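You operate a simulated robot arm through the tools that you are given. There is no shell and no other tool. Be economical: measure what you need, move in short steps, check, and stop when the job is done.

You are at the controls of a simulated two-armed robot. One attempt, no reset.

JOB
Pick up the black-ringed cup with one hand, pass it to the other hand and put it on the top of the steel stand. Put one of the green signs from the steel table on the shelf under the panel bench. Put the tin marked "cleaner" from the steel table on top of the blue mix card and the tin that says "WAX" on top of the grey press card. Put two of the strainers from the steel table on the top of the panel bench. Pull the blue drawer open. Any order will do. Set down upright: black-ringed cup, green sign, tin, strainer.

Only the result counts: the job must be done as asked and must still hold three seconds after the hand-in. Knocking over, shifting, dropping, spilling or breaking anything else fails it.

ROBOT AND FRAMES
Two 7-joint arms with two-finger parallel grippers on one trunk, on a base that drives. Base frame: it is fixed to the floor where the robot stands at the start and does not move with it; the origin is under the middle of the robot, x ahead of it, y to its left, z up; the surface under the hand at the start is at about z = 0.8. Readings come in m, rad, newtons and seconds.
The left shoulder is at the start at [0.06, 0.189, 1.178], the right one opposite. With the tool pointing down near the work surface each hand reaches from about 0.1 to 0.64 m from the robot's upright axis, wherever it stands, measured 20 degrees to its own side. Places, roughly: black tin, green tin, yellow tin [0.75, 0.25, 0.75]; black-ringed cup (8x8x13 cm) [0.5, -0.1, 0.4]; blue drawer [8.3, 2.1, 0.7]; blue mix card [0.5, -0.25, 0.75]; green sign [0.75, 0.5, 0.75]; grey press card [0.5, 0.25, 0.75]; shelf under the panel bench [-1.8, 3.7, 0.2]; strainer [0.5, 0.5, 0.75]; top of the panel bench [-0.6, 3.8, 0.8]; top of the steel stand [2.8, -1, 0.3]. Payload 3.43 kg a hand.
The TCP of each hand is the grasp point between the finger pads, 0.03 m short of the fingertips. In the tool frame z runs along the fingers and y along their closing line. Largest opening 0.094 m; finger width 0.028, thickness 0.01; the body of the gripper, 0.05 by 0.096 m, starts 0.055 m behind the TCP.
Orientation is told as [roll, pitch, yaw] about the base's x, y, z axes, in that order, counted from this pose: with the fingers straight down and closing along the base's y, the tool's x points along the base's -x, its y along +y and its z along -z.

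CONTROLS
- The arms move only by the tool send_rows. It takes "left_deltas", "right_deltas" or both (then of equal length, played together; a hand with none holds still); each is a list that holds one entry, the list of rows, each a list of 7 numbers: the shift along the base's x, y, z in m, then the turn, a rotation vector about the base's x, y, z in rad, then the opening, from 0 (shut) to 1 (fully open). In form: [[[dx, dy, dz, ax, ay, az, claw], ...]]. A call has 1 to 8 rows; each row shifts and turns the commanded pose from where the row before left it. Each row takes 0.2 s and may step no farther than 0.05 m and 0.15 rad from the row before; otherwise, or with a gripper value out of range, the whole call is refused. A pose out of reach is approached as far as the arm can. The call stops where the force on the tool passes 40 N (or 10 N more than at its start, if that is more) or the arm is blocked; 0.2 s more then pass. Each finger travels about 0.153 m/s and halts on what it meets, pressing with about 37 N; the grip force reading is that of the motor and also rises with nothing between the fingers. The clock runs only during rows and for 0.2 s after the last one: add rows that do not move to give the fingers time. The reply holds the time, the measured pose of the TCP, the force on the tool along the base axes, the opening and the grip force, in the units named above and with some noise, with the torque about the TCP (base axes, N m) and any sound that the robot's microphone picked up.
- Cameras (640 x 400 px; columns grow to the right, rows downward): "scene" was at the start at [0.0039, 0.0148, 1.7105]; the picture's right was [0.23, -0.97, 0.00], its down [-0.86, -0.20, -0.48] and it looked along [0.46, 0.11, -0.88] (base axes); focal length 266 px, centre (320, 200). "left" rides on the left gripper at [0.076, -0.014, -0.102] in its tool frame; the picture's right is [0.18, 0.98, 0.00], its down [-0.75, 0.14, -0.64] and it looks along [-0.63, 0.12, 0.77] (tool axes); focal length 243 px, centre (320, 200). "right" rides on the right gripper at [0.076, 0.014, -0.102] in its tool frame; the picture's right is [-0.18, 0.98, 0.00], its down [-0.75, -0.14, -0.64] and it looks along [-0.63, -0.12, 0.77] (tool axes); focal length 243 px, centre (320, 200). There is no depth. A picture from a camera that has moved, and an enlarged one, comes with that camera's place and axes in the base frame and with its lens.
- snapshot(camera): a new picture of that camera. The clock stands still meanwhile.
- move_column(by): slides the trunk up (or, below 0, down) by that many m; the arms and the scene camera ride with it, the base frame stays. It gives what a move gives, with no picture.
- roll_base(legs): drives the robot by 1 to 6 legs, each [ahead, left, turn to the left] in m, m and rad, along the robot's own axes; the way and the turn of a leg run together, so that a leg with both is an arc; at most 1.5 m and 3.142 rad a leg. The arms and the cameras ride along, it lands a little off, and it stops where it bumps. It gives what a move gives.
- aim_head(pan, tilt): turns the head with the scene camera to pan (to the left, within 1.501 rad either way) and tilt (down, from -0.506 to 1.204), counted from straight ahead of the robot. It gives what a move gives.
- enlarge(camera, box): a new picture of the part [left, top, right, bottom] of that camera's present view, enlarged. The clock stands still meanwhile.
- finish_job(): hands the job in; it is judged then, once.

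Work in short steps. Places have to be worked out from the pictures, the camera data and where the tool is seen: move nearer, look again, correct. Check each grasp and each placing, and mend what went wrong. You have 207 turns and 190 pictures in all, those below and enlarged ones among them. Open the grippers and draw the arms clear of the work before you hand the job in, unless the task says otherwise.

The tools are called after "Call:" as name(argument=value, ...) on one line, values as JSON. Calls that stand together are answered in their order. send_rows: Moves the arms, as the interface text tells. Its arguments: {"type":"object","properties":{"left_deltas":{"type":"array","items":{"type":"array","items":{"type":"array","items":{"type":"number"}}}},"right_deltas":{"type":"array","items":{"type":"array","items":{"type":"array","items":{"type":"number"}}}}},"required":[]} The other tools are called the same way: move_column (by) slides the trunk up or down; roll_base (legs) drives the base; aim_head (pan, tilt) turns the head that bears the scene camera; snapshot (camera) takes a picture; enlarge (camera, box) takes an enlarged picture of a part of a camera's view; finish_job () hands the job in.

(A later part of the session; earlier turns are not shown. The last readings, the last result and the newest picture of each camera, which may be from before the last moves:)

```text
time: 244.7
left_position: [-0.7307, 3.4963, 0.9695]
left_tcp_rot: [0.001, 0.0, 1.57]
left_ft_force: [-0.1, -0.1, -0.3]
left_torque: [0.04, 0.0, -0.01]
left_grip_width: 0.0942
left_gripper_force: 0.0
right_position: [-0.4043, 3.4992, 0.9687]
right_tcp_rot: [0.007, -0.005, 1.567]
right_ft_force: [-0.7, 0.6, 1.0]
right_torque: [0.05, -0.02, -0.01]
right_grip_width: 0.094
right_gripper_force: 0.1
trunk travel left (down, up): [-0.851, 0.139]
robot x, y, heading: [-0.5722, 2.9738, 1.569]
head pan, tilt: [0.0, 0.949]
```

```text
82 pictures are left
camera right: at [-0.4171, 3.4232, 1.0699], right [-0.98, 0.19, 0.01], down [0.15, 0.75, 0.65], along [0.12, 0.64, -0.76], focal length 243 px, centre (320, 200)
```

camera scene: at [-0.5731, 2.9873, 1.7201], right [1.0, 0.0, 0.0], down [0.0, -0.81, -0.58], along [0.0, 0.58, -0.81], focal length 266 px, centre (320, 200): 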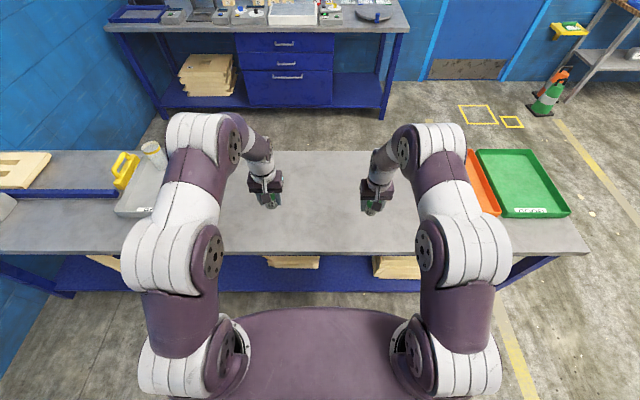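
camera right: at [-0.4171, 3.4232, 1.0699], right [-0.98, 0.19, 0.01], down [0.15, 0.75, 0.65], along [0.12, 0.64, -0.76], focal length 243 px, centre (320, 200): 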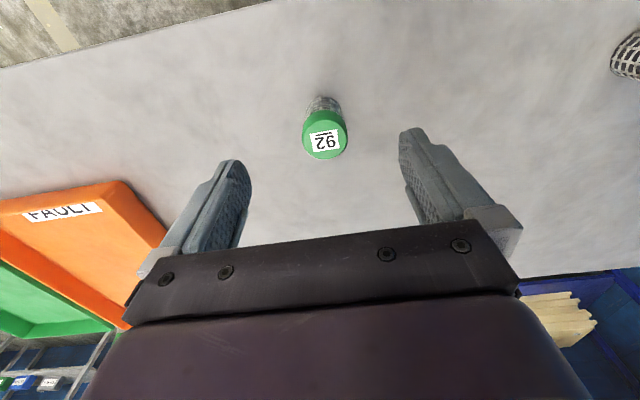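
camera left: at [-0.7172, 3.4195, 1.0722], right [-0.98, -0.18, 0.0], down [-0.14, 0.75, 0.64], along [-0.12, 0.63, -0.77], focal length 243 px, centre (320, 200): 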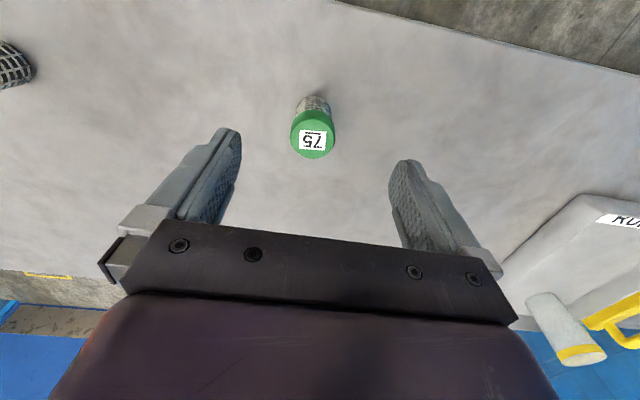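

Both strainers stand upright on the bench. Raise hands and drive back to the front of the steel table for a green sign.

Call:
send_rows(left_deltas=[[[0, -0.03, 0.04, 0, 0, 0, 1], [0, -0.03, 0.04, 0, 0, 0, 1], [0, -0.03, 0.03, 0, 0, 0, 1], [0, -0.03, 0.03, 0, 0, 0, 1]]], right_deltas=[[[0, -0.03, 0.04, 0, 0, 0, 1], [0, -0.03, 0.04, 0, 0, 0, 1], [0, -0.03, 0.03, 0, 0, 0, 1], [0, -0.03, 0.03, 0, 0, 0, 1]]])

Call:
roll_base(legs=[[-0.75, 0, 0]])

Call:
aim_head(pan=0.2, tilt=0.7)

Call:
snapshot(camera="scene")

Call:
roll_base(legs=[[0, 0, -1.57], [0, -1.2, 0], [0.1, -1.1, 0], [0.45, 0, 0]])

Call:
aim_head(pan=0.0, tilt=1.0)

Call:
snapshot(camera="scene")

Call:
snapshot(camera="left")

```text
time: 245.7
left_position: [-0.7317, 3.3763, 1.1086]
left_tcp_rot: [0.002, -0.002, 1.571]
left_ft_force: [0.6, -0.7, -0.1]
left_torque: [0.05, -0.02, 0.0]
left_grip_width: 0.094
left_gripper_force: 0.1
right_position: [-0.4038, 3.3802, 1.1068]
right_tcp_rot: [0.004, -0.006, 1.566]
right_ft_force: [-1.0, -0.3, -0.4]
right_torque: [0.07, 0.0, -0.01]
right_grip_width: 0.0941
right_gripper_force: 0.0
trunk travel left (down, up): [-0.851, 0.139]
robot x, y, heading: [-0.5733, 2.9731, 1.571]
head pan, tilt: [0.0, 0.949]
```

```text
time: 249.8
left_position: [-0.73, 2.6307, 1.1079]
left_tcp_rot: [0.001, 0.003, 1.578]
left_ft_force: [0.7, -0.8, 0.1]
left_torque: [-0.03, 0.02, 0.01]
left_grip_width: 0.0941
left_gripper_force: 0.0
right_position: [-0.4021, 2.6372, 1.1049]
right_tcp_rot: [0.006, -0.003, 1.577]
right_ft_force: [-0.6, 0.1, -0.3]
right_torque: [-0.02, 0.0, -0.03]
right_grip_width: 0.0939
right_gripper_force: 0.1
trunk travel left (down, up): [-0.851, 0.139]
robot x, y, heading: [-0.5717, 2.2292, 1.579]
head pan, tilt: [0.0, 0.949]
```

```text
time: 250.6
left_position: [-0.7309, 2.6291, 1.1082]
left_tcp_rot: [0.003, 0.0, 1.578]
left_ft_force: [-0.3, -0.6, 0.5]
left_torque: [0.03, 0.03, 0.01]
left_grip_width: 0.0941
left_gripper_force: 0.1
right_position: [-0.4029, 2.6368, 1.1052]
right_tcp_rot: [0.005, -0.003, 1.575]
right_ft_force: [-0.4, 0.5, -0.4]
right_torque: [0.0, 0.01, 0.0]
right_grip_width: 0.0942
right_gripper_force: 0.1
trunk travel left (down, up): [-0.851, 0.139]
robot x, y, heading: [-0.5702, 2.2216, 1.575]
head pan, tilt: [0.201, 0.7]
```

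```text
81 pictures are left
camera scene: at [-0.5866, 2.2491, 1.7398], right [0.98, 0.21, 0.0], down [0.13, -0.63, -0.76], along [-0.16, 0.75, -0.64], focal length 266 px, centre (320, 200)
```

scene: 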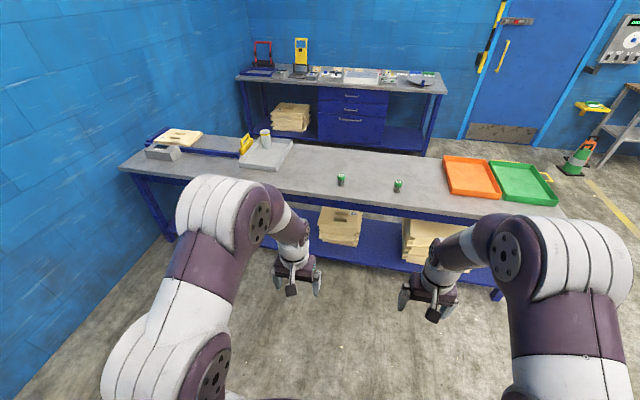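

```text
time: 268.1
left_position: [0.4128, 0.1046, 1.1073]
left_tcp_rot: [0.003, 0.003, 0.021]
left_ft_force: [-0.1, -0.4, -0.3]
left_torque: [0.0, -0.03, 0.01]
left_grip_width: 0.0941
left_gripper_force: 0.1
right_position: [0.4264, -0.2224, 1.1058]
right_tcp_rot: [0.003, -0.002, 0.02]
right_ft_force: [0.4, -0.2, -0.1]
right_torque: [0.04, -0.02, -0.01]
right_grip_width: 0.094
right_gripper_force: 0.0
trunk travel left (down, up): [-0.851, 0.139]
robot x, y, heading: [0.0181, -0.0612, 0.023]
head pan, tilt: [0.201, 0.7]
```

```text
time: 268.9
left_position: [0.415, 0.1041, 1.1089]
left_tcp_rot: [0.001, 0.002, 0.021]
left_ft_force: [1.1, 0.3, 0.8]
left_torque: [0.01, 0.01, 0.0]
left_grip_width: 0.0938
left_gripper_force: 0.1
right_position: [0.428, -0.2231, 1.1042]
right_tcp_rot: [0.003, -0.002, 0.018]
right_ft_force: [-0.2, 0.5, -0.5]
right_torque: [-0.02, -0.01, -0.01]
right_grip_width: 0.0942
right_gripper_force: 0.1
trunk travel left (down, up): [-0.851, 0.139]
robot x, y, heading: [0.014, -0.0597, 0.023]
head pan, tilt: [0.0, 1.0]
```

```text
80 pictures are left
camera scene: at [0.025, -0.0613, 1.7165], right [0.02, -1.0, 0.0], down [-0.84, -0.02, -0.54], along [0.54, 0.01, -0.84], focal length 266 px, centre (320, 200)
```

scene: 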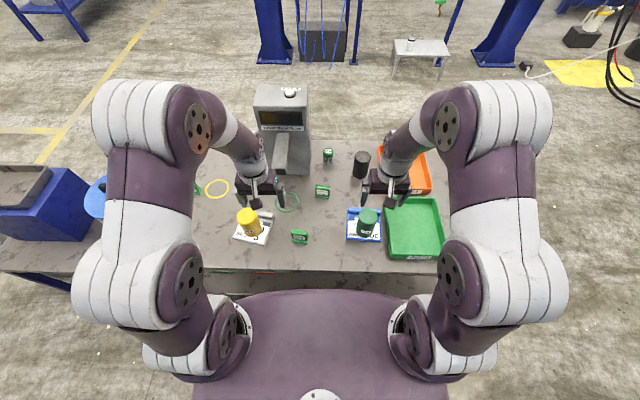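

```text
79 pictures are left
camera left: at [0.3388, 0.0884, 1.2102], right [-0.21, 0.98, 0.0], down [0.75, 0.16, 0.64], along [0.63, 0.13, -0.77], focal length 243 px, centre (320, 200)
```

left: 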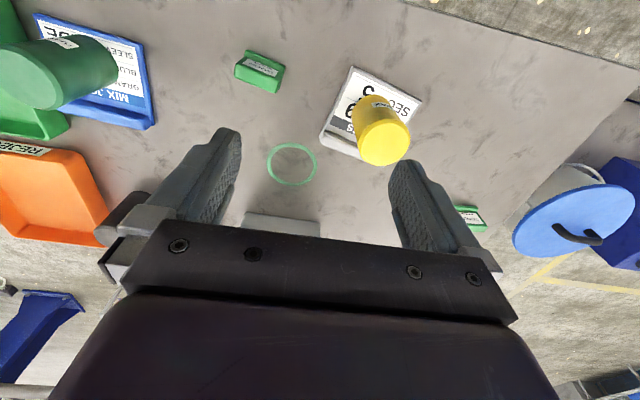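

Enlarge the near sign to judge its shape and pose.

Call:
enlarge(camera="left", box=[220, 35, 300, 105])

Call:
enlarge(camera="scene", box=[275, 215, 325, 255])

```text
5.71 times, centred on (260, 70) of left
camera zoom: at [0.3388, 0.0884, 1.2102], right [-0.21, 0.98, 0.0], down [0.75, 0.16, 0.64], along [0.63, 0.13, -0.77], focal length 1386 px, centre (663, 943)
```

zoom: 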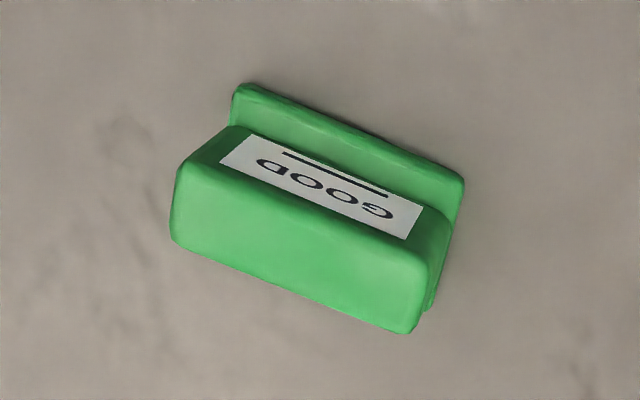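

```text
10.00 times, centred on (300, 235) of scene
camera zoom: at [0.025, -0.0613, 1.7165], right [0.02, -1.0, 0.0], down [-0.84, -0.02, -0.54], along [0.54, 0.01, -0.84], focal length 2660 px, centre (520, -150)
```

zoom: 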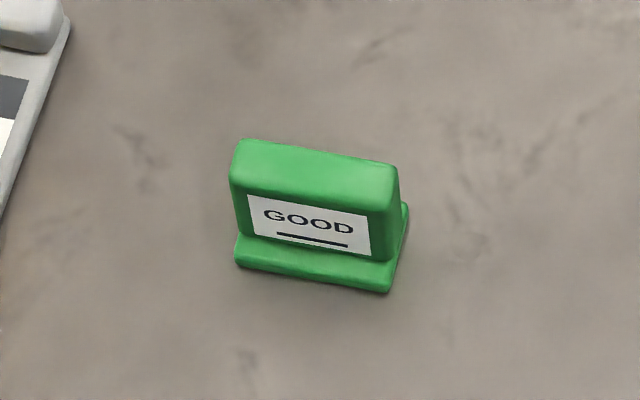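

Sign top centre ≈ (0.447, 0.021, 0.841), yawed about −0.2, width ~6.4 cm. Move the left hand above with matching yaw.

Call:
send_rows(left_deltas=[[[0.016, -0.041, -0.02, 0, 0, -0.11, 1], [0.016, -0.041, -0.02, 0, 0, -0.11, 1], [0, 0, -0.045, 0, 0, 0, 1], [0, 0, -0.045, 0, 0, 0, 1], [0, 0, -0.045, 0, 0, 0, 1]]])

Call:
snapshot(camera="left")

```text
time: 270.1
left_position: [0.4475, 0.0234, 0.931]
left_tcp_rot: [0.001, 0.003, -0.197]
left_ft_force: [0.2, -0.6, 0.1]
left_torque: [0.04, 0.04, -0.04]
left_grip_width: 0.0941
left_gripper_force: 0.1
right_position: [0.4282, -0.2225, 1.1039]
right_tcp_rot: [0.005, -0.001, 0.019]
right_ft_force: [0.9, -0.6, -0.5]
right_torque: [0.02, 0.01, -0.01]
right_grip_width: 0.0942
right_gripper_force: 0.1
trunk travel left (down, up): [-0.851, 0.139]
robot x, y, heading: [0.0165, -0.0634, 0.027]
head pan, tilt: [0.0, 1.0]
```

```text
76 pictures are left
camera left: at [0.3689, 0.0235, 1.0335], right [0.01, 1.0, 0.0], down [0.77, -0.01, 0.64], along [0.64, -0.01, -0.77], focal length 243 px, centre (320, 200)
```

left: 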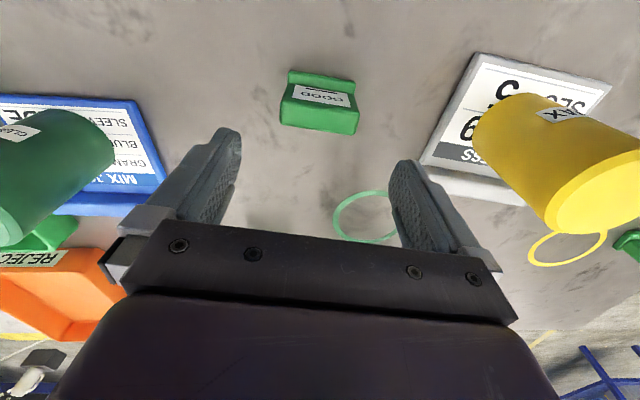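

Aligned in yaw and position. Descend to z≈0.825.

Call:
send_rows(left_deltas=[[[-0.004, -0.001, -0.035, 0, 0, 0, 1], [0, 0, -0.035, 0, 0, 0, 1], [0, 0, -0.03, 0, 0, 0, 1], [0, 0, -0.005, 0, 0, 0, 1]]])

Call:
snapshot(camera="left")

```text
time: 271.1
left_position: [0.4422, 0.0205, 0.8299]
left_tcp_rot: [0.001, -0.003, -0.196]
left_ft_force: [-1.1, 1.8, 23.5]
left_torque: [-1.09, 0.55, -0.1]
left_grip_width: 0.0929
left_gripper_force: 0.1
right_position: [0.4252, -0.222, 1.1059]
right_tcp_rot: [0.003, -0.006, 0.02]
right_ft_force: [-0.5, 0.5, 0.4]
right_torque: [0.0, 0.02, 0.03]
right_grip_width: 0.0942
right_gripper_force: 0.0
trunk travel left (down, up): [-0.851, 0.139]
robot x, y, heading: [0.0132, -0.0632, 0.026]
head pan, tilt: [0.0, 1.0]
```

```text
75 pictures are left
camera left: at [0.3642, 0.0218, 0.9319], right [0.01, 1.0, 0.0], down [0.76, -0.01, 0.65], along [0.65, -0.01, -0.76], focal length 243 px, centre (320, 200)
```

left: 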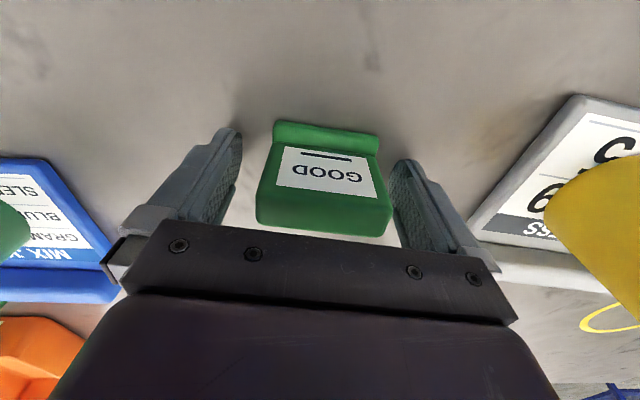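

Fingertips touch the table; raise 4 mm, shift 4 mm forward, close.

Call:
send_rows(left_deltas=[[[0.0, 0, 0.005, 0, 0, 0, 1], [0.004, 0, 0, 0, 0, 0, 1], [0, 0, 0, 0, 0, 0, 0.7], [0, 0, 0, 0, 0, 0, 0], [0, 0, 0, 0, 0, 0, 0], [0, 0, 0, 0, 0, 0, 0], [0, 0, 0.02, 0, 0, 0, 0]]])

Call:
snapshot(camera="left")

```text
time: 272.7
left_position: [0.4464, 0.0214, 0.8522]
left_tcp_rot: [0.002, 0.001, -0.198]
left_ft_force: [0.6, 0.5, -1.2]
left_torque: [0.01, -0.01, -0.01]
left_grip_width: 0.063
left_gripper_force: 37.5
right_position: [0.426, -0.2236, 1.1049]
right_tcp_rot: [0.005, -0.005, 0.018]
right_ft_force: [-0.7, 0.1, -0.2]
right_torque: [0.0, -0.06, 0.03]
right_grip_width: 0.0938
right_gripper_force: 0.0
trunk travel left (down, up): [-0.851, 0.139]
robot x, y, heading: [0.0191, -0.0626, 0.023]
head pan, tilt: [0.0, 1.0]
```

```text
74 pictures are left
camera left: at [0.3686, 0.0224, 0.9556], right [0.01, 1.0, 0.0], down [0.77, -0.01, 0.64], along [0.64, -0.01, -0.77], focal length 243 px, centre (320, 200)
```

left: 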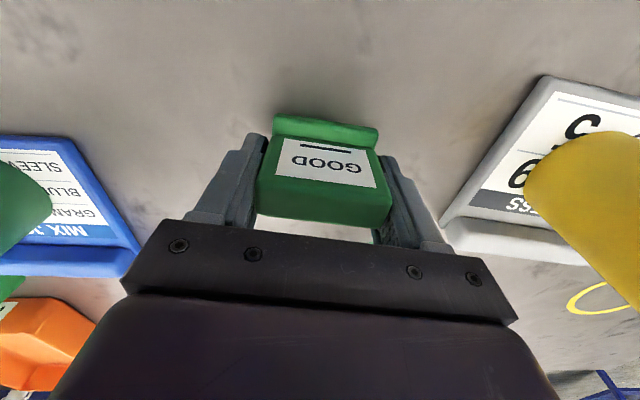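

Sign held (6.3 cm). Lift, tuck and drive back to the panel bench; I'll place it on the shelf's free stretch near x≈−1.15.

Call:
send_rows(left_deltas=[[[0, 0, 0.045, 0, 0, 0, 0], [0, 0, 0.045, 0, 0, 0, 0], [0, 0, 0.045, 0, 0, 0, 0], [-0.02, 0.02, 0.04, 0, 0, 0, 0], [-0.03, 0.03, 0.02, 0, 0, 0, 0], [-0.03, 0.03, 0.0, 0, 0, 0, 0]]], right_deltas=[[[0, 0, 0, 0, 0, 0, 1], [0, 0, 0, 0, 0, 0, 1], [-0.04, -0.01, 0, 0, 0, 0, 1], [-0.04, -0.01, 0, 0, 0, 0, 1], [-0.04, -0.01, 0, 0, 0, 0, 1], [-0.03, -0.01, 0, 0, 0, 0, 1]]])

Call:
roll_base(legs=[[-0.55, 0, 0], [0, 0, 1.548], [1.3, 0.25, 0], [1.0, 0.27, 0]])

Call:
aim_head(pan=0.0, tilt=0.7)

Call:
move_column(by=-0.4)

Call:
snapshot(camera="scene")

```text
time: 274.1
left_position: [0.3646, 0.1016, 1.049]
left_tcp_rot: [0.0, 0.002, -0.196]
left_ft_force: [-0.3, -0.4, 0.0]
left_torque: [-0.01, -0.03, 0.02]
left_grip_width: 0.0631
left_gripper_force: 36.8
right_position: [0.2744, -0.2631, 1.1058]
right_tcp_rot: [0.003, -0.006, 0.02]
right_ft_force: [0.1, -0.8, 0.0]
right_torque: [0.0, -0.03, 0.01]
right_grip_width: 0.094
right_gripper_force: 0.1
trunk travel left (down, up): [-0.851, 0.139]
robot x, y, heading: [0.0161, -0.0615, 0.022]
head pan, tilt: [0.0, 1.0]
```

```text
time: 292.1
left_position: [-1.1981, 2.5616, 1.0481]
left_tcp_rot: [0.003, 0.001, 1.338]
left_ft_force: [0.2, -0.8, -0.3]
left_torque: [-0.03, 0.01, 0.0]
left_grip_width: 0.0627
left_gripper_force: 37.1
right_position: [-0.838, 2.459, 1.1052]
right_tcp_rot: [0.004, -0.005, 1.553]
right_ft_force: [-0.3, -0.1, 0.1]
right_torque: [-0.01, 0.02, -0.01]
right_grip_width: 0.0938
right_gripper_force: 0.1
trunk travel left (down, up): [-0.851, 0.139]
robot x, y, heading: [-1.046, 2.2004, 1.559]
head pan, tilt: [0.0, 1.0]
```

```text
time: 292.9
left_position: [-1.198, 2.5632, 1.0473]
left_tcp_rot: [0.0, 0.002, 1.337]
left_ft_force: [0.0, -0.6, -0.9]
left_torque: [0.0, 0.0, 0.0]
left_grip_width: 0.0631
left_gripper_force: 37.6
right_position: [-0.8384, 2.4575, 1.1049]
right_tcp_rot: [0.004, -0.003, 1.553]
right_ft_force: [0.5, 1.0, -0.2]
right_torque: [-0.02, 0.0, -0.01]
right_grip_width: 0.0938
right_gripper_force: 0.2
trunk travel left (down, up): [-0.851, 0.139]
robot x, y, heading: [-1.048, 2.2068, 1.556]
head pan, tilt: [0.0, 0.7]
```

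```text
time: 296.7
left_position: [-1.1976, 2.5636, 0.6484]
left_tcp_rot: [0.002, 0.0, 1.337]
left_ft_force: [0.5, 0.3, 0.7]
left_torque: [0.01, 0.02, 0.05]
left_grip_width: 0.063
left_gripper_force: 37.3
right_position: [-0.8374, 2.4592, 0.7056]
right_tcp_rot: [0.006, -0.002, 1.554]
right_ft_force: [-0.2, 0.4, 0.5]
right_torque: [0.0, 0.01, -0.02]
right_grip_width: 0.094
right_gripper_force: 0.0
trunk travel left (down, up): [-0.451, 0.539]
robot x, y, heading: [-1.0502, 2.2047, 1.556]
head pan, tilt: [0.0, 0.7]
```

```text
73 pictures are left
camera scene: at [-1.0474, 2.2281, 1.3399], right [1.0, -0.01, 0.0], down [-0.01, -0.64, -0.76], along [0.01, 0.76, -0.64], focal length 266 px, centre (320, 200)
```

scene: 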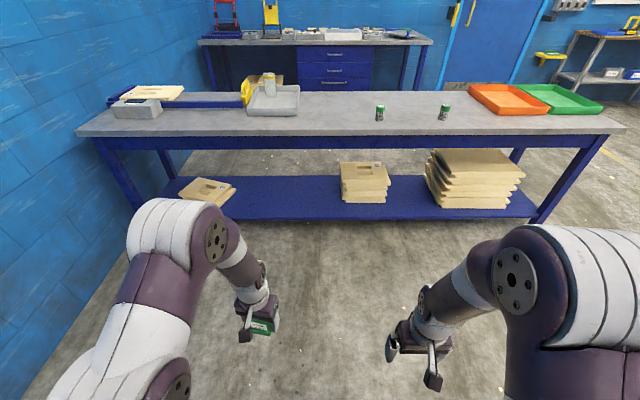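

Shelf (z≈0.19) is free between x≈−1.5 and −0.96; underside of the bench ≈0.67. Lower the trunk further and drive up to the bench edge.

Call:
move_column(by=-0.2)

Call:
roll_base(legs=[[0.74, 0, 0.012]])

Call:
send_rows(left_deltas=[[[0, 0, -0.045, 0, 0, 0, 0], [0, 0, -0.045, 0, 0, 0, 0], [0, 0, -0.045, 0, 0, 0, 0], [0, 0, -0.03, 0, 0, 0, 0]]])

Call:
aim_head(pan=0.2, tilt=0.9)

Call:
snapshot(camera="scene")

Call:
snapshot(camera="left")

Call:
snapshot(camera="right")

```text
time: 298.9
left_position: [-1.1979, 2.562, 0.4472]
left_tcp_rot: [0.002, 0.001, 1.339]
left_ft_force: [0.5, 0.7, -1.5]
left_torque: [0.0, 0.03, 0.0]
left_grip_width: 0.0627
left_gripper_force: 37.3
right_position: [-0.8388, 2.4589, 0.5056]
right_tcp_rot: [0.006, -0.003, 1.553]
right_ft_force: [0.0, 0.4, -0.7]
right_torque: [0.0, -0.02, -0.03]
right_grip_width: 0.0941
right_gripper_force: 0.0
trunk travel left (down, up): [-0.251, 0.739]
robot x, y, heading: [-1.0493, 2.202, 1.557]
head pan, tilt: [0.0, 0.7]
```

```text
time: 302.9
left_position: [-1.1972, 3.2977, 0.4487]
left_tcp_rot: [0.001, 0.001, 1.35]
left_ft_force: [0.6, -0.4, -0.6]
left_torque: [-0.01, -0.01, 0.0]
left_grip_width: 0.063
left_gripper_force: 37.2
right_position: [-0.8355, 3.1982, 0.5059]
right_tcp_rot: [0.005, -0.002, 1.565]
right_ft_force: [-0.1, -0.1, -0.6]
right_torque: [0.01, -0.03, 0.0]
right_grip_width: 0.0942
right_gripper_force: 0.1
trunk travel left (down, up): [-0.251, 0.739]
robot x, y, heading: [-1.0432, 2.9403, 1.571]
head pan, tilt: [0.0, 0.7]
```

```text
time: 303.9
left_position: [-1.1997, 3.2989, 0.2818]
left_tcp_rot: [0.0, 0.002, 1.349]
left_ft_force: [0.4, -0.1, -0.3]
left_torque: [0.0, -0.04, 0.0]
left_grip_width: 0.063
left_gripper_force: 36.4
right_position: [-0.8363, 3.1993, 0.5045]
right_tcp_rot: [0.006, -0.002, 1.566]
right_ft_force: [-0.6, -0.1, 0.0]
right_torque: [0.02, -0.01, 0.0]
right_grip_width: 0.094
right_gripper_force: 0.0
trunk travel left (down, up): [-0.251, 0.739]
robot x, y, heading: [-1.0419, 2.9401, 1.572]
head pan, tilt: [0.0, 0.7]
```

```text
time: 304.6
left_position: [-1.1988, 3.3, 0.2825]
left_tcp_rot: [0.001, 0.002, 1.349]
left_ft_force: [0.7, 0.6, -0.3]
left_torque: [0.01, 0.01, 0.0]
left_grip_width: 0.0629
left_gripper_force: 37.5
right_position: [-0.8353, 3.1985, 0.5059]
right_tcp_rot: [0.005, -0.002, 1.565]
right_ft_force: [-0.4, 0.2, -0.3]
right_torque: [0.02, -0.01, 0.03]
right_grip_width: 0.0941
right_gripper_force: 0.0
trunk travel left (down, up): [-0.251, 0.739]
robot x, y, heading: [-1.04, 2.9414, 1.567]
head pan, tilt: [0.201, 0.901]
```

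```text
72 pictures are left
camera scene: at [-1.0575, 2.9549, 1.1238], right [0.98, 0.2, 0.0], down [0.16, -0.77, -0.62], along [-0.12, 0.61, -0.78], focal length 266 px, centre (320, 200)
```

scene: 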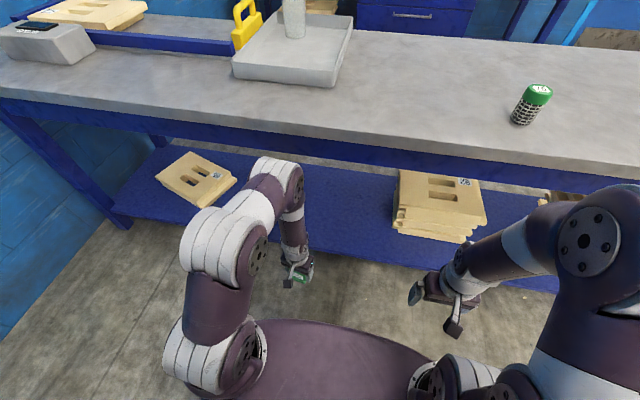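

```text
71 pictures are left
camera left: at [-1.2018, 3.2215, 0.3853], right [-1.0, 0.04, 0.0], down [0.03, 0.77, 0.64], along [0.02, 0.64, -0.77], focal length 243 px, centre (320, 200)
```

left: 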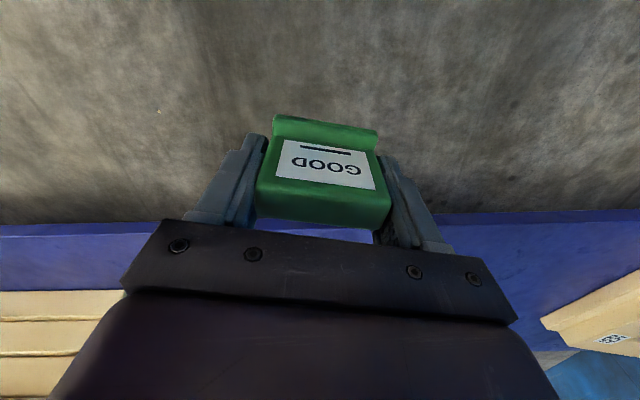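

```text
70 pictures are left
camera right: at [-0.8494, 3.122, 0.608], right [-0.98, 0.19, 0.0], down [0.15, 0.75, 0.64], along [0.12, 0.63, -0.77], focal length 243 px, centre (320, 200)
```

right: 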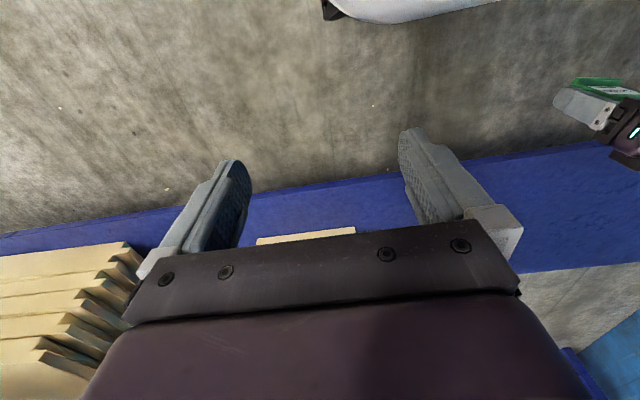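

The raised elbow would come near the bench edge, so I lower the shoulders and work with a straighter arm: back 5 cm, hand up 15 cm, trunk down 15 cm.

Call:
roll_base(legs=[[-0.06, 0, 0]])

Call:
send_rows(left_deltas=[[[0, 0, 0.04, 0, 0, 0, 0], [0, 0, 0.04, 0, 0, 0, 0], [0, 0, 0.04, 0, 0, 0, 0], [0, 0, 0.03, 0, 0, 0, 0]]])

Call:
move_column(by=-0.16)

Call:
send_rows(left_deltas=[[[0, 0.04, 0.01, 0, 0, 0, 0], [0, 0.04, 0, 0, 0, 0, 0], [0, 0.03, 0, 0, 0, 0, 0]]])

Call:
snapshot(camera="scene")

Call:
snapshot(camera="left")

```text
time: 305.6
left_position: [-1.198, 3.238, 0.2836]
left_tcp_rot: [0.002, 0.001, 1.349]
left_ft_force: [0.2, 0.5, -0.7]
left_torque: [0.0, 0.0, 0.02]
left_grip_width: 0.063
left_gripper_force: 36.7
right_position: [-0.8363, 3.1364, 0.5061]
right_tcp_rot: [0.005, -0.005, 1.566]
right_ft_force: [-0.1, -0.5, 0.4]
right_torque: [-0.01, -0.03, 0.01]
right_grip_width: 0.0939
right_gripper_force: 0.0
trunk travel left (down, up): [-0.251, 0.739]
robot x, y, heading: [-1.0434, 2.8802, 1.568]
head pan, tilt: [0.201, 0.901]
```

```text
time: 306.6
left_position: [-1.1999, 3.2371, 0.4332]
left_tcp_rot: [0.0, 0.004, 1.349]
left_ft_force: [0.0, -0.7, -0.5]
left_torque: [0.07, 0.01, 0.0]
left_grip_width: 0.0631
left_gripper_force: 37.1
right_position: [-0.8365, 3.1373, 0.5054]
right_tcp_rot: [0.006, -0.001, 1.565]
right_ft_force: [-1.3, 0.3, -0.4]
right_torque: [0.03, -0.01, -0.02]
right_grip_width: 0.0943
right_gripper_force: 0.1
trunk travel left (down, up): [-0.251, 0.739]
robot x, y, heading: [-1.0447, 2.8768, 1.569]
head pan, tilt: [0.201, 0.901]
```

```text
time: 308.4
left_position: [-1.1993, 3.2384, 0.2734]
left_tcp_rot: [0.003, 0.003, 1.35]
left_ft_force: [0.5, 0.1, -0.2]
left_torque: [-0.03, -0.01, 0.02]
left_grip_width: 0.063
left_gripper_force: 37.3
right_position: [-0.8358, 3.1379, 0.3463]
right_tcp_rot: [0.004, 0.0, 1.564]
right_ft_force: [0.2, 0.2, 0.6]
right_torque: [0.02, -0.03, 0.01]
right_grip_width: 0.0941
right_gripper_force: 0.1
trunk travel left (down, up): [-0.091, 0.899]
robot x, y, heading: [-1.0415, 2.8809, 1.571]
head pan, tilt: [0.201, 0.901]
```

```text
time: 309.2
left_position: [-1.1989, 3.3482, 0.2828]
left_tcp_rot: [0.003, 0.002, 1.349]
left_ft_force: [-0.1, -0.6, -0.8]
left_torque: [0.0, 0.0, 0.01]
left_grip_width: 0.063
left_gripper_force: 36.9
right_position: [-0.8347, 3.1363, 0.3453]
right_tcp_rot: [0.005, -0.001, 1.565]
right_ft_force: [0.3, 0.4, 0.5]
right_torque: [0.01, -0.01, -0.02]
right_grip_width: 0.0937
right_gripper_force: 0.0
trunk travel left (down, up): [-0.091, 0.899]
robot x, y, heading: [-1.0418, 2.8825, 1.568]
head pan, tilt: [0.201, 0.901]
```

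```text
69 pictures are left
camera scene: at [-1.0576, 2.8939, 0.9637], right [0.98, 0.2, 0.0], down [0.16, -0.77, -0.62], along [-0.12, 0.61, -0.78], focal length 266 px, centre (320, 200)
```

scene: 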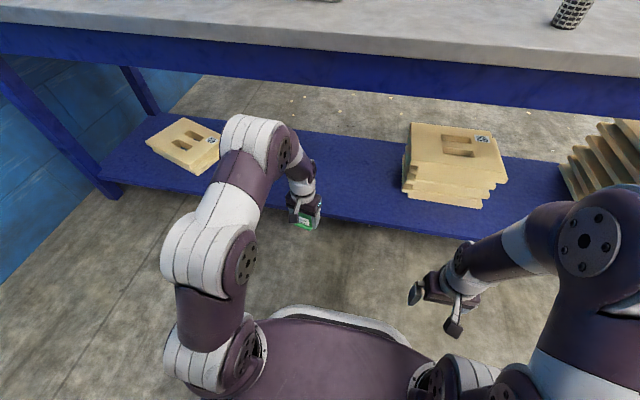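

```text
68 pictures are left
camera left: at [-1.2021, 3.2716, 0.3851], right [-1.0, 0.04, 0.0], down [0.03, 0.77, 0.64], along [0.02, 0.64, -0.77], focal length 243 px, centre (320, 200)
```

left: 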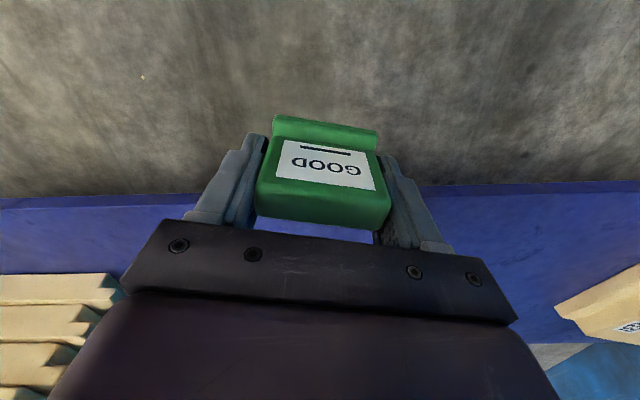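

Elbow is still near apron height; use the remaining trunk travel: pull back 5 cm, trunk −8.5 cm, hand up again.

Call:
send_rows(left_deltas=[[[0, -0.04, 0, 0, 0, 0, 0], [0, -0.02, 0.02, 0, 0, 0, 0]]])

Call:
move_column(by=-0.085)

Call:
send_rows(left_deltas=[[[0, 0, 0.035, 0, 0, 0, 0], [0, 0, 0.035, 0, 0, 0, 0], [0, 0.04, 0, 0, 0, 0, 0], [0, 0.03, 0, 0, 0, 0, 0]]])

Call:
snapshot(camera="scene")

```text
time: 309.8
left_position: [-1.1991, 3.2883, 0.303]
left_tcp_rot: [0.0, 0.001, 1.349]
left_ft_force: [0.4, 0.5, -0.2]
left_torque: [-0.02, -0.04, 0.03]
left_grip_width: 0.0631
left_gripper_force: 37.5
right_position: [-0.8358, 3.1368, 0.3454]
right_tcp_rot: [0.003, -0.001, 1.566]
right_ft_force: [0.2, 0.4, -0.3]
right_torque: [-0.02, -0.03, 0.01]
right_grip_width: 0.0942
right_gripper_force: 0.1
trunk travel left (down, up): [-0.091, 0.899]
robot x, y, heading: [-1.0407, 2.8823, 1.567]
head pan, tilt: [0.201, 0.901]
```

```text
time: 311.0
left_position: [-1.1997, 3.2894, 0.2178]
left_tcp_rot: [0.002, 0.002, 1.349]
left_ft_force: [0.1, 0.2, -0.2]
left_torque: [-0.02, 0.0, -0.03]
left_grip_width: 0.0631
left_gripper_force: 37.1
right_position: [-0.8351, 3.1378, 0.2604]
right_tcp_rot: [0.005, -0.002, 1.565]
right_ft_force: [0.4, -0.2, -0.3]
right_torque: [0.02, 0.04, 0.02]
right_grip_width: 0.094
right_gripper_force: 0.2
trunk travel left (down, up): [-0.006, 0.984]
robot x, y, heading: [-1.0429, 2.8806, 1.568]
head pan, tilt: [0.201, 0.901]
```

```text
time: 312.0
left_position: [-1.1991, 3.3603, 0.2884]
left_tcp_rot: [0.002, 0.0, 1.35]
left_ft_force: [-0.6, 1.2, 0.0]
left_torque: [0.0, 0.0, 0.03]
left_grip_width: 0.063
left_gripper_force: 37.4
right_position: [-0.8356, 3.1362, 0.2607]
right_tcp_rot: [0.008, -0.002, 1.565]
right_ft_force: [0.3, -0.5, -0.2]
right_torque: [-0.03, -0.03, 0.04]
right_grip_width: 0.0941
right_gripper_force: 0.1
trunk travel left (down, up): [-0.006, 0.984]
robot x, y, heading: [-1.0432, 2.8784, 1.565]
head pan, tilt: [0.201, 0.901]
```

```text
67 pictures are left
camera scene: at [-1.0576, 2.8939, 0.8787], right [0.98, 0.2, 0.0], down [0.16, -0.77, -0.62], along [-0.12, 0.61, -0.78], focal length 266 px, centre (320, 200)
```

scene: 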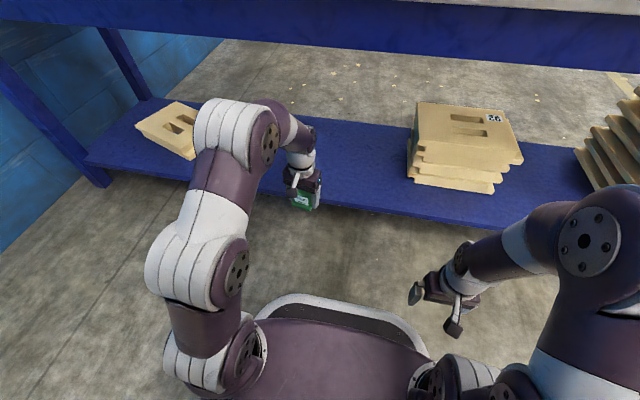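

Elbow clear. Move forward 8 cm with the arm, then 5 cm with the base.

Call:
send_rows(left_deltas=[[[0, 0.03, 0, 0, 0, 0, 0], [0, 0.03, 0, 0, 0, 0, 0], [0, 0.02, 0, 0, 0, 0, 0]]])

Call:
roll_base(legs=[[0.05, 0, 0]])

Call:
snapshot(camera="left")

Call:
snapshot(camera="scene")

```text
time: 312.8
left_position: [-1.1987, 3.4401, 0.2871]
left_tcp_rot: [0.001, 0.002, 1.349]
left_ft_force: [0.5, 0.6, -0.4]
left_torque: [0.0, 0.0, -0.01]
left_grip_width: 0.0631
left_gripper_force: 37.8
right_position: [-0.8349, 3.1361, 0.2606]
right_tcp_rot: [0.005, -0.002, 1.564]
right_ft_force: [-0.8, 0.9, 0.1]
right_torque: [-0.02, -0.01, 0.04]
right_grip_width: 0.094
right_gripper_force: 0.1
trunk travel left (down, up): [-0.006, 0.984]
robot x, y, heading: [-1.0405, 2.8769, 1.567]
head pan, tilt: [0.201, 0.901]
```

```text
time: 313.8
left_position: [-1.1984, 3.4893, 0.2881]
left_tcp_rot: [0.001, 0.001, 1.349]
left_ft_force: [1.0, -0.2, -0.7]
left_torque: [-0.02, 0.02, -0.06]
left_grip_width: 0.0628
left_gripper_force: 37.3
right_position: [-0.835, 3.1872, 0.2612]
right_tcp_rot: [0.004, -0.001, 1.567]
right_ft_force: [-0.3, -0.2, -0.3]
right_torque: [0.0, -0.03, 0.02]
right_grip_width: 0.094
right_gripper_force: 0.0
trunk travel left (down, up): [-0.006, 0.984]
robot x, y, heading: [-1.0442, 2.9292, 1.571]
head pan, tilt: [0.201, 0.901]
```

```text
66 pictures are left
camera left: at [-1.2027, 3.4118, 0.3895], right [-1.0, 0.04, 0.0], down [0.03, 0.77, 0.64], along [0.02, 0.64, -0.77], focal length 243 px, centre (320, 200)
```

left: 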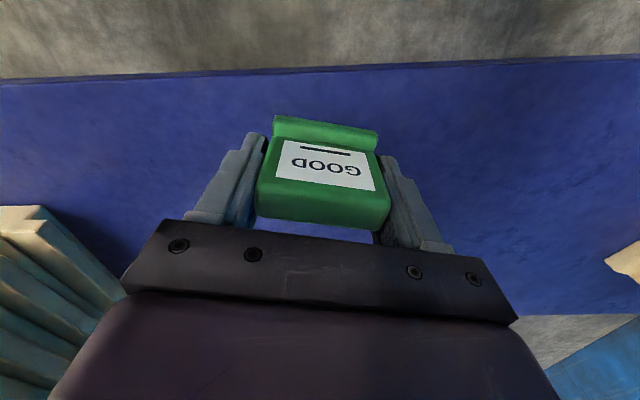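

```text
65 pictures are left
camera scene: at [-1.0576, 2.9436, 0.8787], right [0.98, 0.2, 0.0], down [0.15, -0.77, -0.62], along [-0.12, 0.61, -0.78], focal length 266 px, centre (320, 200)
```

scene: 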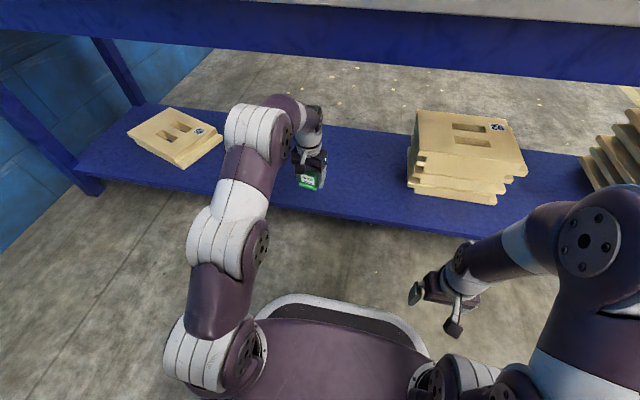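

Two-view triangulation puts the shelf front at y≈3.465, z≈0.13, so I go 8 cm deeper, then lower.

Call:
roll_base(legs=[[0.08, 0, 0]])

Call:
send_rows(left_deltas=[[[0, 0, -0.03, 0, 0, 0, 0], [0, 0, -0.03, 0, 0, 0, 0], [0, 0, -0.02, 0, 0, 0, 0]]])

Call:
snapshot(camera="left")

Call:
snapshot(camera="scene")

```text
time: 314.8
left_position: [-1.1979, 3.5696, 0.287]
left_tcp_rot: [0.002, 0.002, 1.349]
left_ft_force: [-0.1, 0.5, 1.0]
left_torque: [0.0, 0.01, 0.0]
left_grip_width: 0.0629
left_gripper_force: 37.4
right_position: [-0.8353, 3.2683, 0.2606]
right_tcp_rot: [0.006, -0.002, 1.566]
right_ft_force: [0.0, 0.4, -0.4]
right_torque: [0.02, -0.02, 0.0]
right_grip_width: 0.094
right_gripper_force: 0.1
trunk travel left (down, up): [-0.006, 0.984]
robot x, y, heading: [-1.0445, 3.01, 1.57]
head pan, tilt: [0.201, 0.901]
```

```text
time: 315.6
left_position: [-1.1999, 3.5695, 0.207]
left_tcp_rot: [0.002, 0.0, 1.349]
left_ft_force: [0.5, 0.6, -0.2]
left_torque: [-0.02, -0.02, -0.04]
left_grip_width: 0.0631
left_gripper_force: 36.5
right_position: [-0.8348, 3.2677, 0.2604]
right_tcp_rot: [0.006, -0.002, 1.566]
right_ft_force: [-0.2, -0.4, -0.6]
right_torque: [0.0, -0.01, -0.01]
right_grip_width: 0.0939
right_gripper_force: 0.1
trunk travel left (down, up): [-0.006, 0.984]
robot x, y, heading: [-1.0443, 3.0148, 1.574]
head pan, tilt: [0.201, 0.901]
```

```text
64 pictures are left
camera left: at [-1.2032, 3.4919, 0.3094], right [-1.0, 0.04, 0.0], down [0.03, 0.77, 0.64], along [0.02, 0.64, -0.77], focal length 243 px, centre (320, 200)
```

left: 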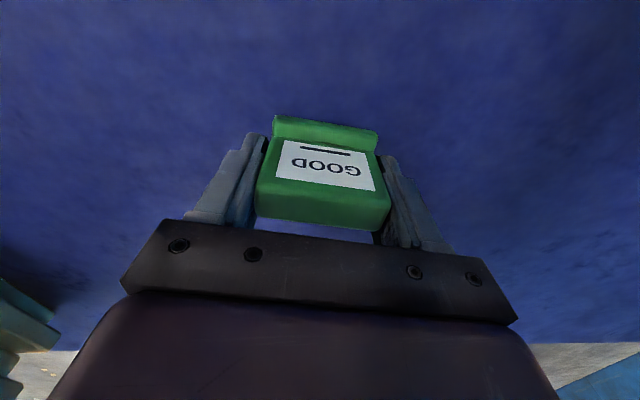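

```text
63 pictures are left
camera scene: at [-1.0574, 3.0244, 0.8787], right [0.98, 0.2, 0.0], down [0.16, -0.77, -0.62], along [-0.12, 0.61, -0.78], focal length 266 px, centre (320, 200)
```

scene: 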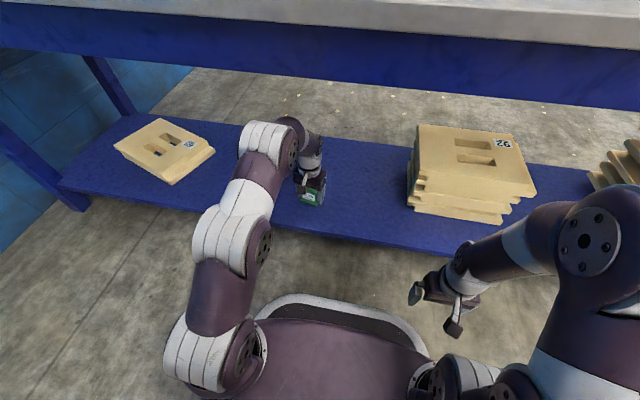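

Over the shelf. Lower in small steps to contact.

Call:
send_rows(left_deltas=[[[0, 0, -0.01, 0, 0, 0, 0], [0, 0, -0.006, 0, 0, 0, 0], [0, 0, 0, 0, 0, 0, 0]]])

Call:
send_rows(left_deltas=[[[0, 0, -0.004, 0, 0, 0, 0], [0, 0, -0.003, 0, 0, 0, 0], [0, 0, 0, 0, 0, 0, 0]]])

Call:
send_rows(left_deltas=[[[0, 0, -0.003, 0, 0, 0, 0], [0, 0, -0.003, 0, 0, 0, 0], [0, 0, 0, 0, 0, 0, 0]]])

```text
time: 316.4
left_position: [-1.1989, 3.5702, 0.1918]
left_tcp_rot: [0.003, -0.002, 1.35]
left_ft_force: [0.0, 0.2, 9.7]
left_torque: [-0.13, -0.11, 0.01]
left_grip_width: 0.0628
left_gripper_force: 37.2
right_position: [-0.8355, 3.2683, 0.2622]
right_tcp_rot: [0.006, -0.004, 1.566]
right_ft_force: [-0.1, 0.2, 0.0]
right_torque: [-0.02, 0.02, -0.01]
right_grip_width: 0.0939
right_gripper_force: 0.0
trunk travel left (down, up): [-0.006, 0.984]
robot x, y, heading: [-1.0429, 3.0118, 1.569]
head pan, tilt: [0.201, 0.901]
```

```text
time: 317.1
left_position: [-1.1987, 3.5722, 0.1898]
left_tcp_rot: [0.004, -0.008, 1.347]
left_ft_force: [0.6, -3.9, 20.3]
left_torque: [-0.33, -0.11, -0.02]
left_grip_width: 0.0633
left_gripper_force: 36.9
right_position: [-0.8354, 3.2673, 0.2602]
right_tcp_rot: [0.005, -0.005, 1.566]
right_ft_force: [0.6, -0.7, 0.9]
right_torque: [-0.01, -0.02, 0.0]
right_grip_width: 0.0942
right_gripper_force: 0.1
trunk travel left (down, up): [-0.006, 0.984]
robot x, y, heading: [-1.0416, 3.0107, 1.566]
head pan, tilt: [0.201, 0.901]
stopped in row 3 (left hand): the force on the tool passed its limit at 44 N (the readings are from after the stop); the commanded pose is now the measured one
```

```text
time: 317.5
left_position: [-1.1976, 3.5735, 0.192]
left_tcp_rot: [0.004, -0.012, 1.348]
left_ft_force: [-0.2, -7.1, 20.6]
left_torque: [-0.54, -0.29, -0.18]
left_grip_width: 0.063
left_gripper_force: 37.3
right_position: [-0.8359, 3.2671, 0.2605]
right_tcp_rot: [0.006, -0.006, 1.565]
right_ft_force: [0.0, 0.8, 0.2]
right_torque: [0.01, 0.02, 0.01]
right_grip_width: 0.0943
right_gripper_force: 0.0
trunk travel left (down, up): [-0.006, 0.984]
robot x, y, heading: [-1.0368, 3.0091, 1.57]
head pan, tilt: [0.201, 0.901]
stopped in row 2 (left hand): the force on the tool passed its limit at 45 N (the readings are from after the stop); the commanded pose is now the measured one
```

Contact reached. Ease up 2 mm, release, lift above the sign, then withdraw.

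Call:
send_rows(left_deltas=[[[0, -0.001, 0.001, 0, 0.0, 0, 0], [0, 0, 0, 0, 0, 0, 0.8], [0, 0, 0, 0, 0, 0, 1], [0, 0, 0.02, 0, 0, 0, 1], [0, 0, 0.04, 0, 0, 0, 1], [0, 0, 0.03, 0, 0, 0, 1]]])

Call:
snapshot(camera="left")

Call:
snapshot(camera="scene")

```text
time: 318.9
left_position: [-1.199, 3.5697, 0.2774]
left_tcp_rot: [0.001, -0.005, 1.349]
left_ft_force: [-0.7, 0.4, 0.5]
left_torque: [0.02, -0.02, 0.0]
left_grip_width: 0.0942
left_gripper_force: 0.1
right_position: [-0.8354, 3.2681, 0.2612]
right_tcp_rot: [0.004, -0.002, 1.567]
right_ft_force: [0.1, 0.7, 0.7]
right_torque: [0.04, -0.03, -0.01]
right_grip_width: 0.0941
right_gripper_force: 0.0
trunk travel left (down, up): [-0.006, 0.984]
robot x, y, heading: [-1.0468, 3.014, 1.572]
head pan, tilt: [0.201, 0.901]
```

```text
62 pictures are left
camera left: at [-1.2029, 3.4926, 0.3799], right [-1.0, 0.04, 0.0], down [0.03, 0.76, 0.65], along [0.02, 0.65, -0.76], focal length 243 px, centre (320, 200)
```

left: 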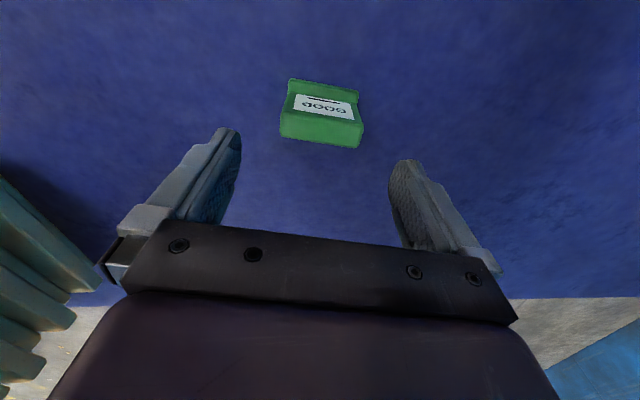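

```text
61 pictures are left
camera scene: at [-1.0574, 3.0243, 0.8786], right [0.98, 0.2, 0.0], down [0.16, -0.77, -0.62], along [-0.12, 0.61, -0.78], focal length 266 px, centre (320, 200)
```

scene: 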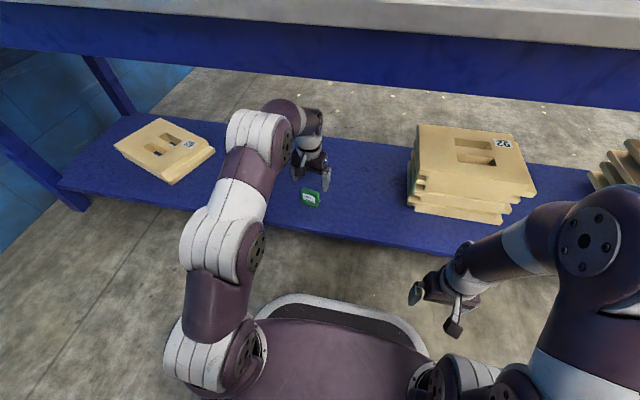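

Sign stands on the shelf. Back straight out, raise the trunk, turn to +x and look for the drawer route.

Call:
roll_base(legs=[[-0.4, 0, 0], [-0.5, 0, 0]])

Call:
move_column(by=0.4)

Call:
move_column(by=0.4)

Call:
roll_base(legs=[[0, 0, -1.57]])

Call:
aim_head(pan=0.0, tilt=0.25)

Call:
snapshot(camera="scene")

```text
time: 323.9
left_position: [-1.1995, 2.6719, 0.278]
left_tcp_rot: [0.002, -0.007, 1.346]
left_ft_force: [-0.1, 0.6, -0.5]
left_torque: [-0.02, -0.01, 0.03]
left_grip_width: 0.0941
left_gripper_force: 0.0
right_position: [-0.8356, 2.369, 0.2599]
right_tcp_rot: [0.003, -0.004, 1.563]
right_ft_force: [0.5, 0.9, -0.4]
right_torque: [-0.01, -0.03, 0.01]
right_grip_width: 0.0942
right_gripper_force: 0.1
trunk travel left (down, up): [-0.006, 0.984]
robot x, y, heading: [-1.0455, 2.1145, 1.569]
head pan, tilt: [0.201, 0.901]
```

```text
time: 327.7
left_position: [-1.2003, 2.673, 0.6787]
left_tcp_rot: [0.002, -0.007, 1.347]
left_ft_force: [-0.2, 0.0, 0.3]
left_torque: [0.0, 0.01, -0.05]
left_grip_width: 0.0939
left_gripper_force: 0.1
right_position: [-0.8364, 2.369, 0.6604]
right_tcp_rot: [0.005, -0.002, 1.564]
right_ft_force: [-0.2, 0.0, 0.8]
right_torque: [-0.02, 0.03, 0.02]
right_grip_width: 0.0942
right_gripper_force: 0.1
trunk travel left (down, up): [-0.406, 0.584]
robot x, y, heading: [-1.0433, 2.1115, 1.57]
head pan, tilt: [0.201, 0.901]
```

```text
time: 331.6
left_position: [-1.1993, 2.6717, 1.0784]
left_tcp_rot: [0.003, -0.006, 1.348]
left_ft_force: [0.8, -0.3, 1.2]
left_torque: [-0.01, 0.01, 0.04]
left_grip_width: 0.094
left_gripper_force: 0.2
right_position: [-0.8359, 2.369, 1.0602]
right_tcp_rot: [0.006, -0.005, 1.565]
right_ft_force: [0.0, 0.1, -1.1]
right_torque: [0.01, 0.01, -0.02]
right_grip_width: 0.0938
right_gripper_force: 0.1
trunk travel left (down, up): [-0.806, 0.184]
robot x, y, heading: [-1.0455, 2.1097, 1.568]
head pan, tilt: [0.201, 0.901]
```

```text
time: 335.8
left_position: [-0.482, 2.2653, 1.079]
left_tcp_rot: [0.003, -0.007, -0.226]
left_ft_force: [0.4, -0.1, -1.1]
left_torque: [-0.03, 0.01, -0.01]
left_grip_width: 0.0941
left_gripper_force: 0.1
right_position: [-0.7879, 1.9027, 1.0592]
right_tcp_rot: [0.005, -0.005, -0.01]
right_ft_force: [0.3, -0.7, -0.2]
right_torque: [0.01, 0.03, 0.0]
right_grip_width: 0.0938
right_gripper_force: 0.0
trunk travel left (down, up): [-0.806, 0.184]
robot x, y, heading: [-1.0438, 2.1104, -0.003]
head pan, tilt: [0.201, 0.901]
```

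```text
time: 336.8
left_position: [-0.482, 2.2657, 1.0784]
left_tcp_rot: [0.003, -0.007, -0.227]
left_ft_force: [0.3, 1.3, -0.1]
left_torque: [-0.02, 0.0, 0.0]
left_grip_width: 0.0942
left_gripper_force: 0.0
right_position: [-0.7867, 1.9029, 1.0603]
right_tcp_rot: [0.005, -0.004, -0.008]
right_ft_force: [0.2, 0.0, -0.8]
right_torque: [0.02, 0.01, 0.0]
right_grip_width: 0.094
right_gripper_force: 0.1
trunk travel left (down, up): [-0.806, 0.184]
robot x, y, heading: [-1.0447, 2.1124, -0.006]
head pan, tilt: [0.0, 0.25]
```

```text
60 pictures are left
camera scene: at [-1.0099, 2.1108, 1.7356], right [0.0, -1.0, 0.0], down [-0.25, 0.0, -0.97], along [0.97, 0.0, -0.25], focal length 266 px, centre (320, 200)
```

scene: 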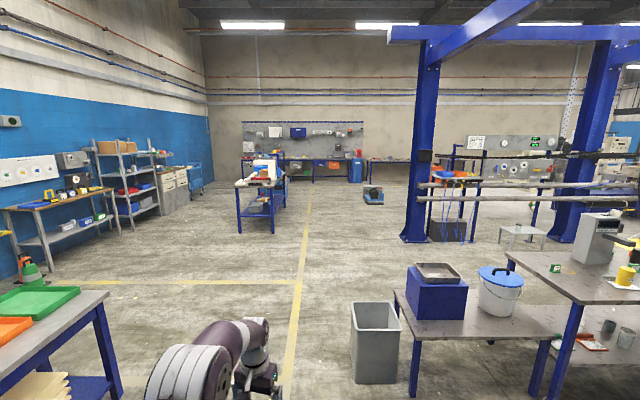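

Call:
enlarge(camera="scene", box=[230, 115, 430, 215])

```text
3.20 times, centred on (330, 165) of scene
camera zoom: at [-1.0099, 2.1108, 1.7356], right [0.0, -1.0, 0.0], down [-0.25, 0.0, -0.97], along [0.97, 0.0, -0.25], focal length 851 px, centre (288, 312)
```

zoom: 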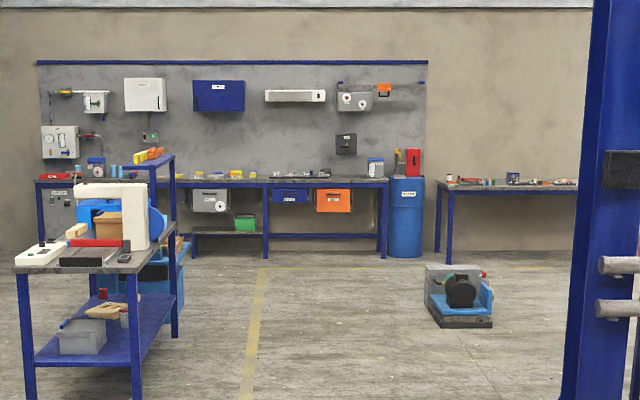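

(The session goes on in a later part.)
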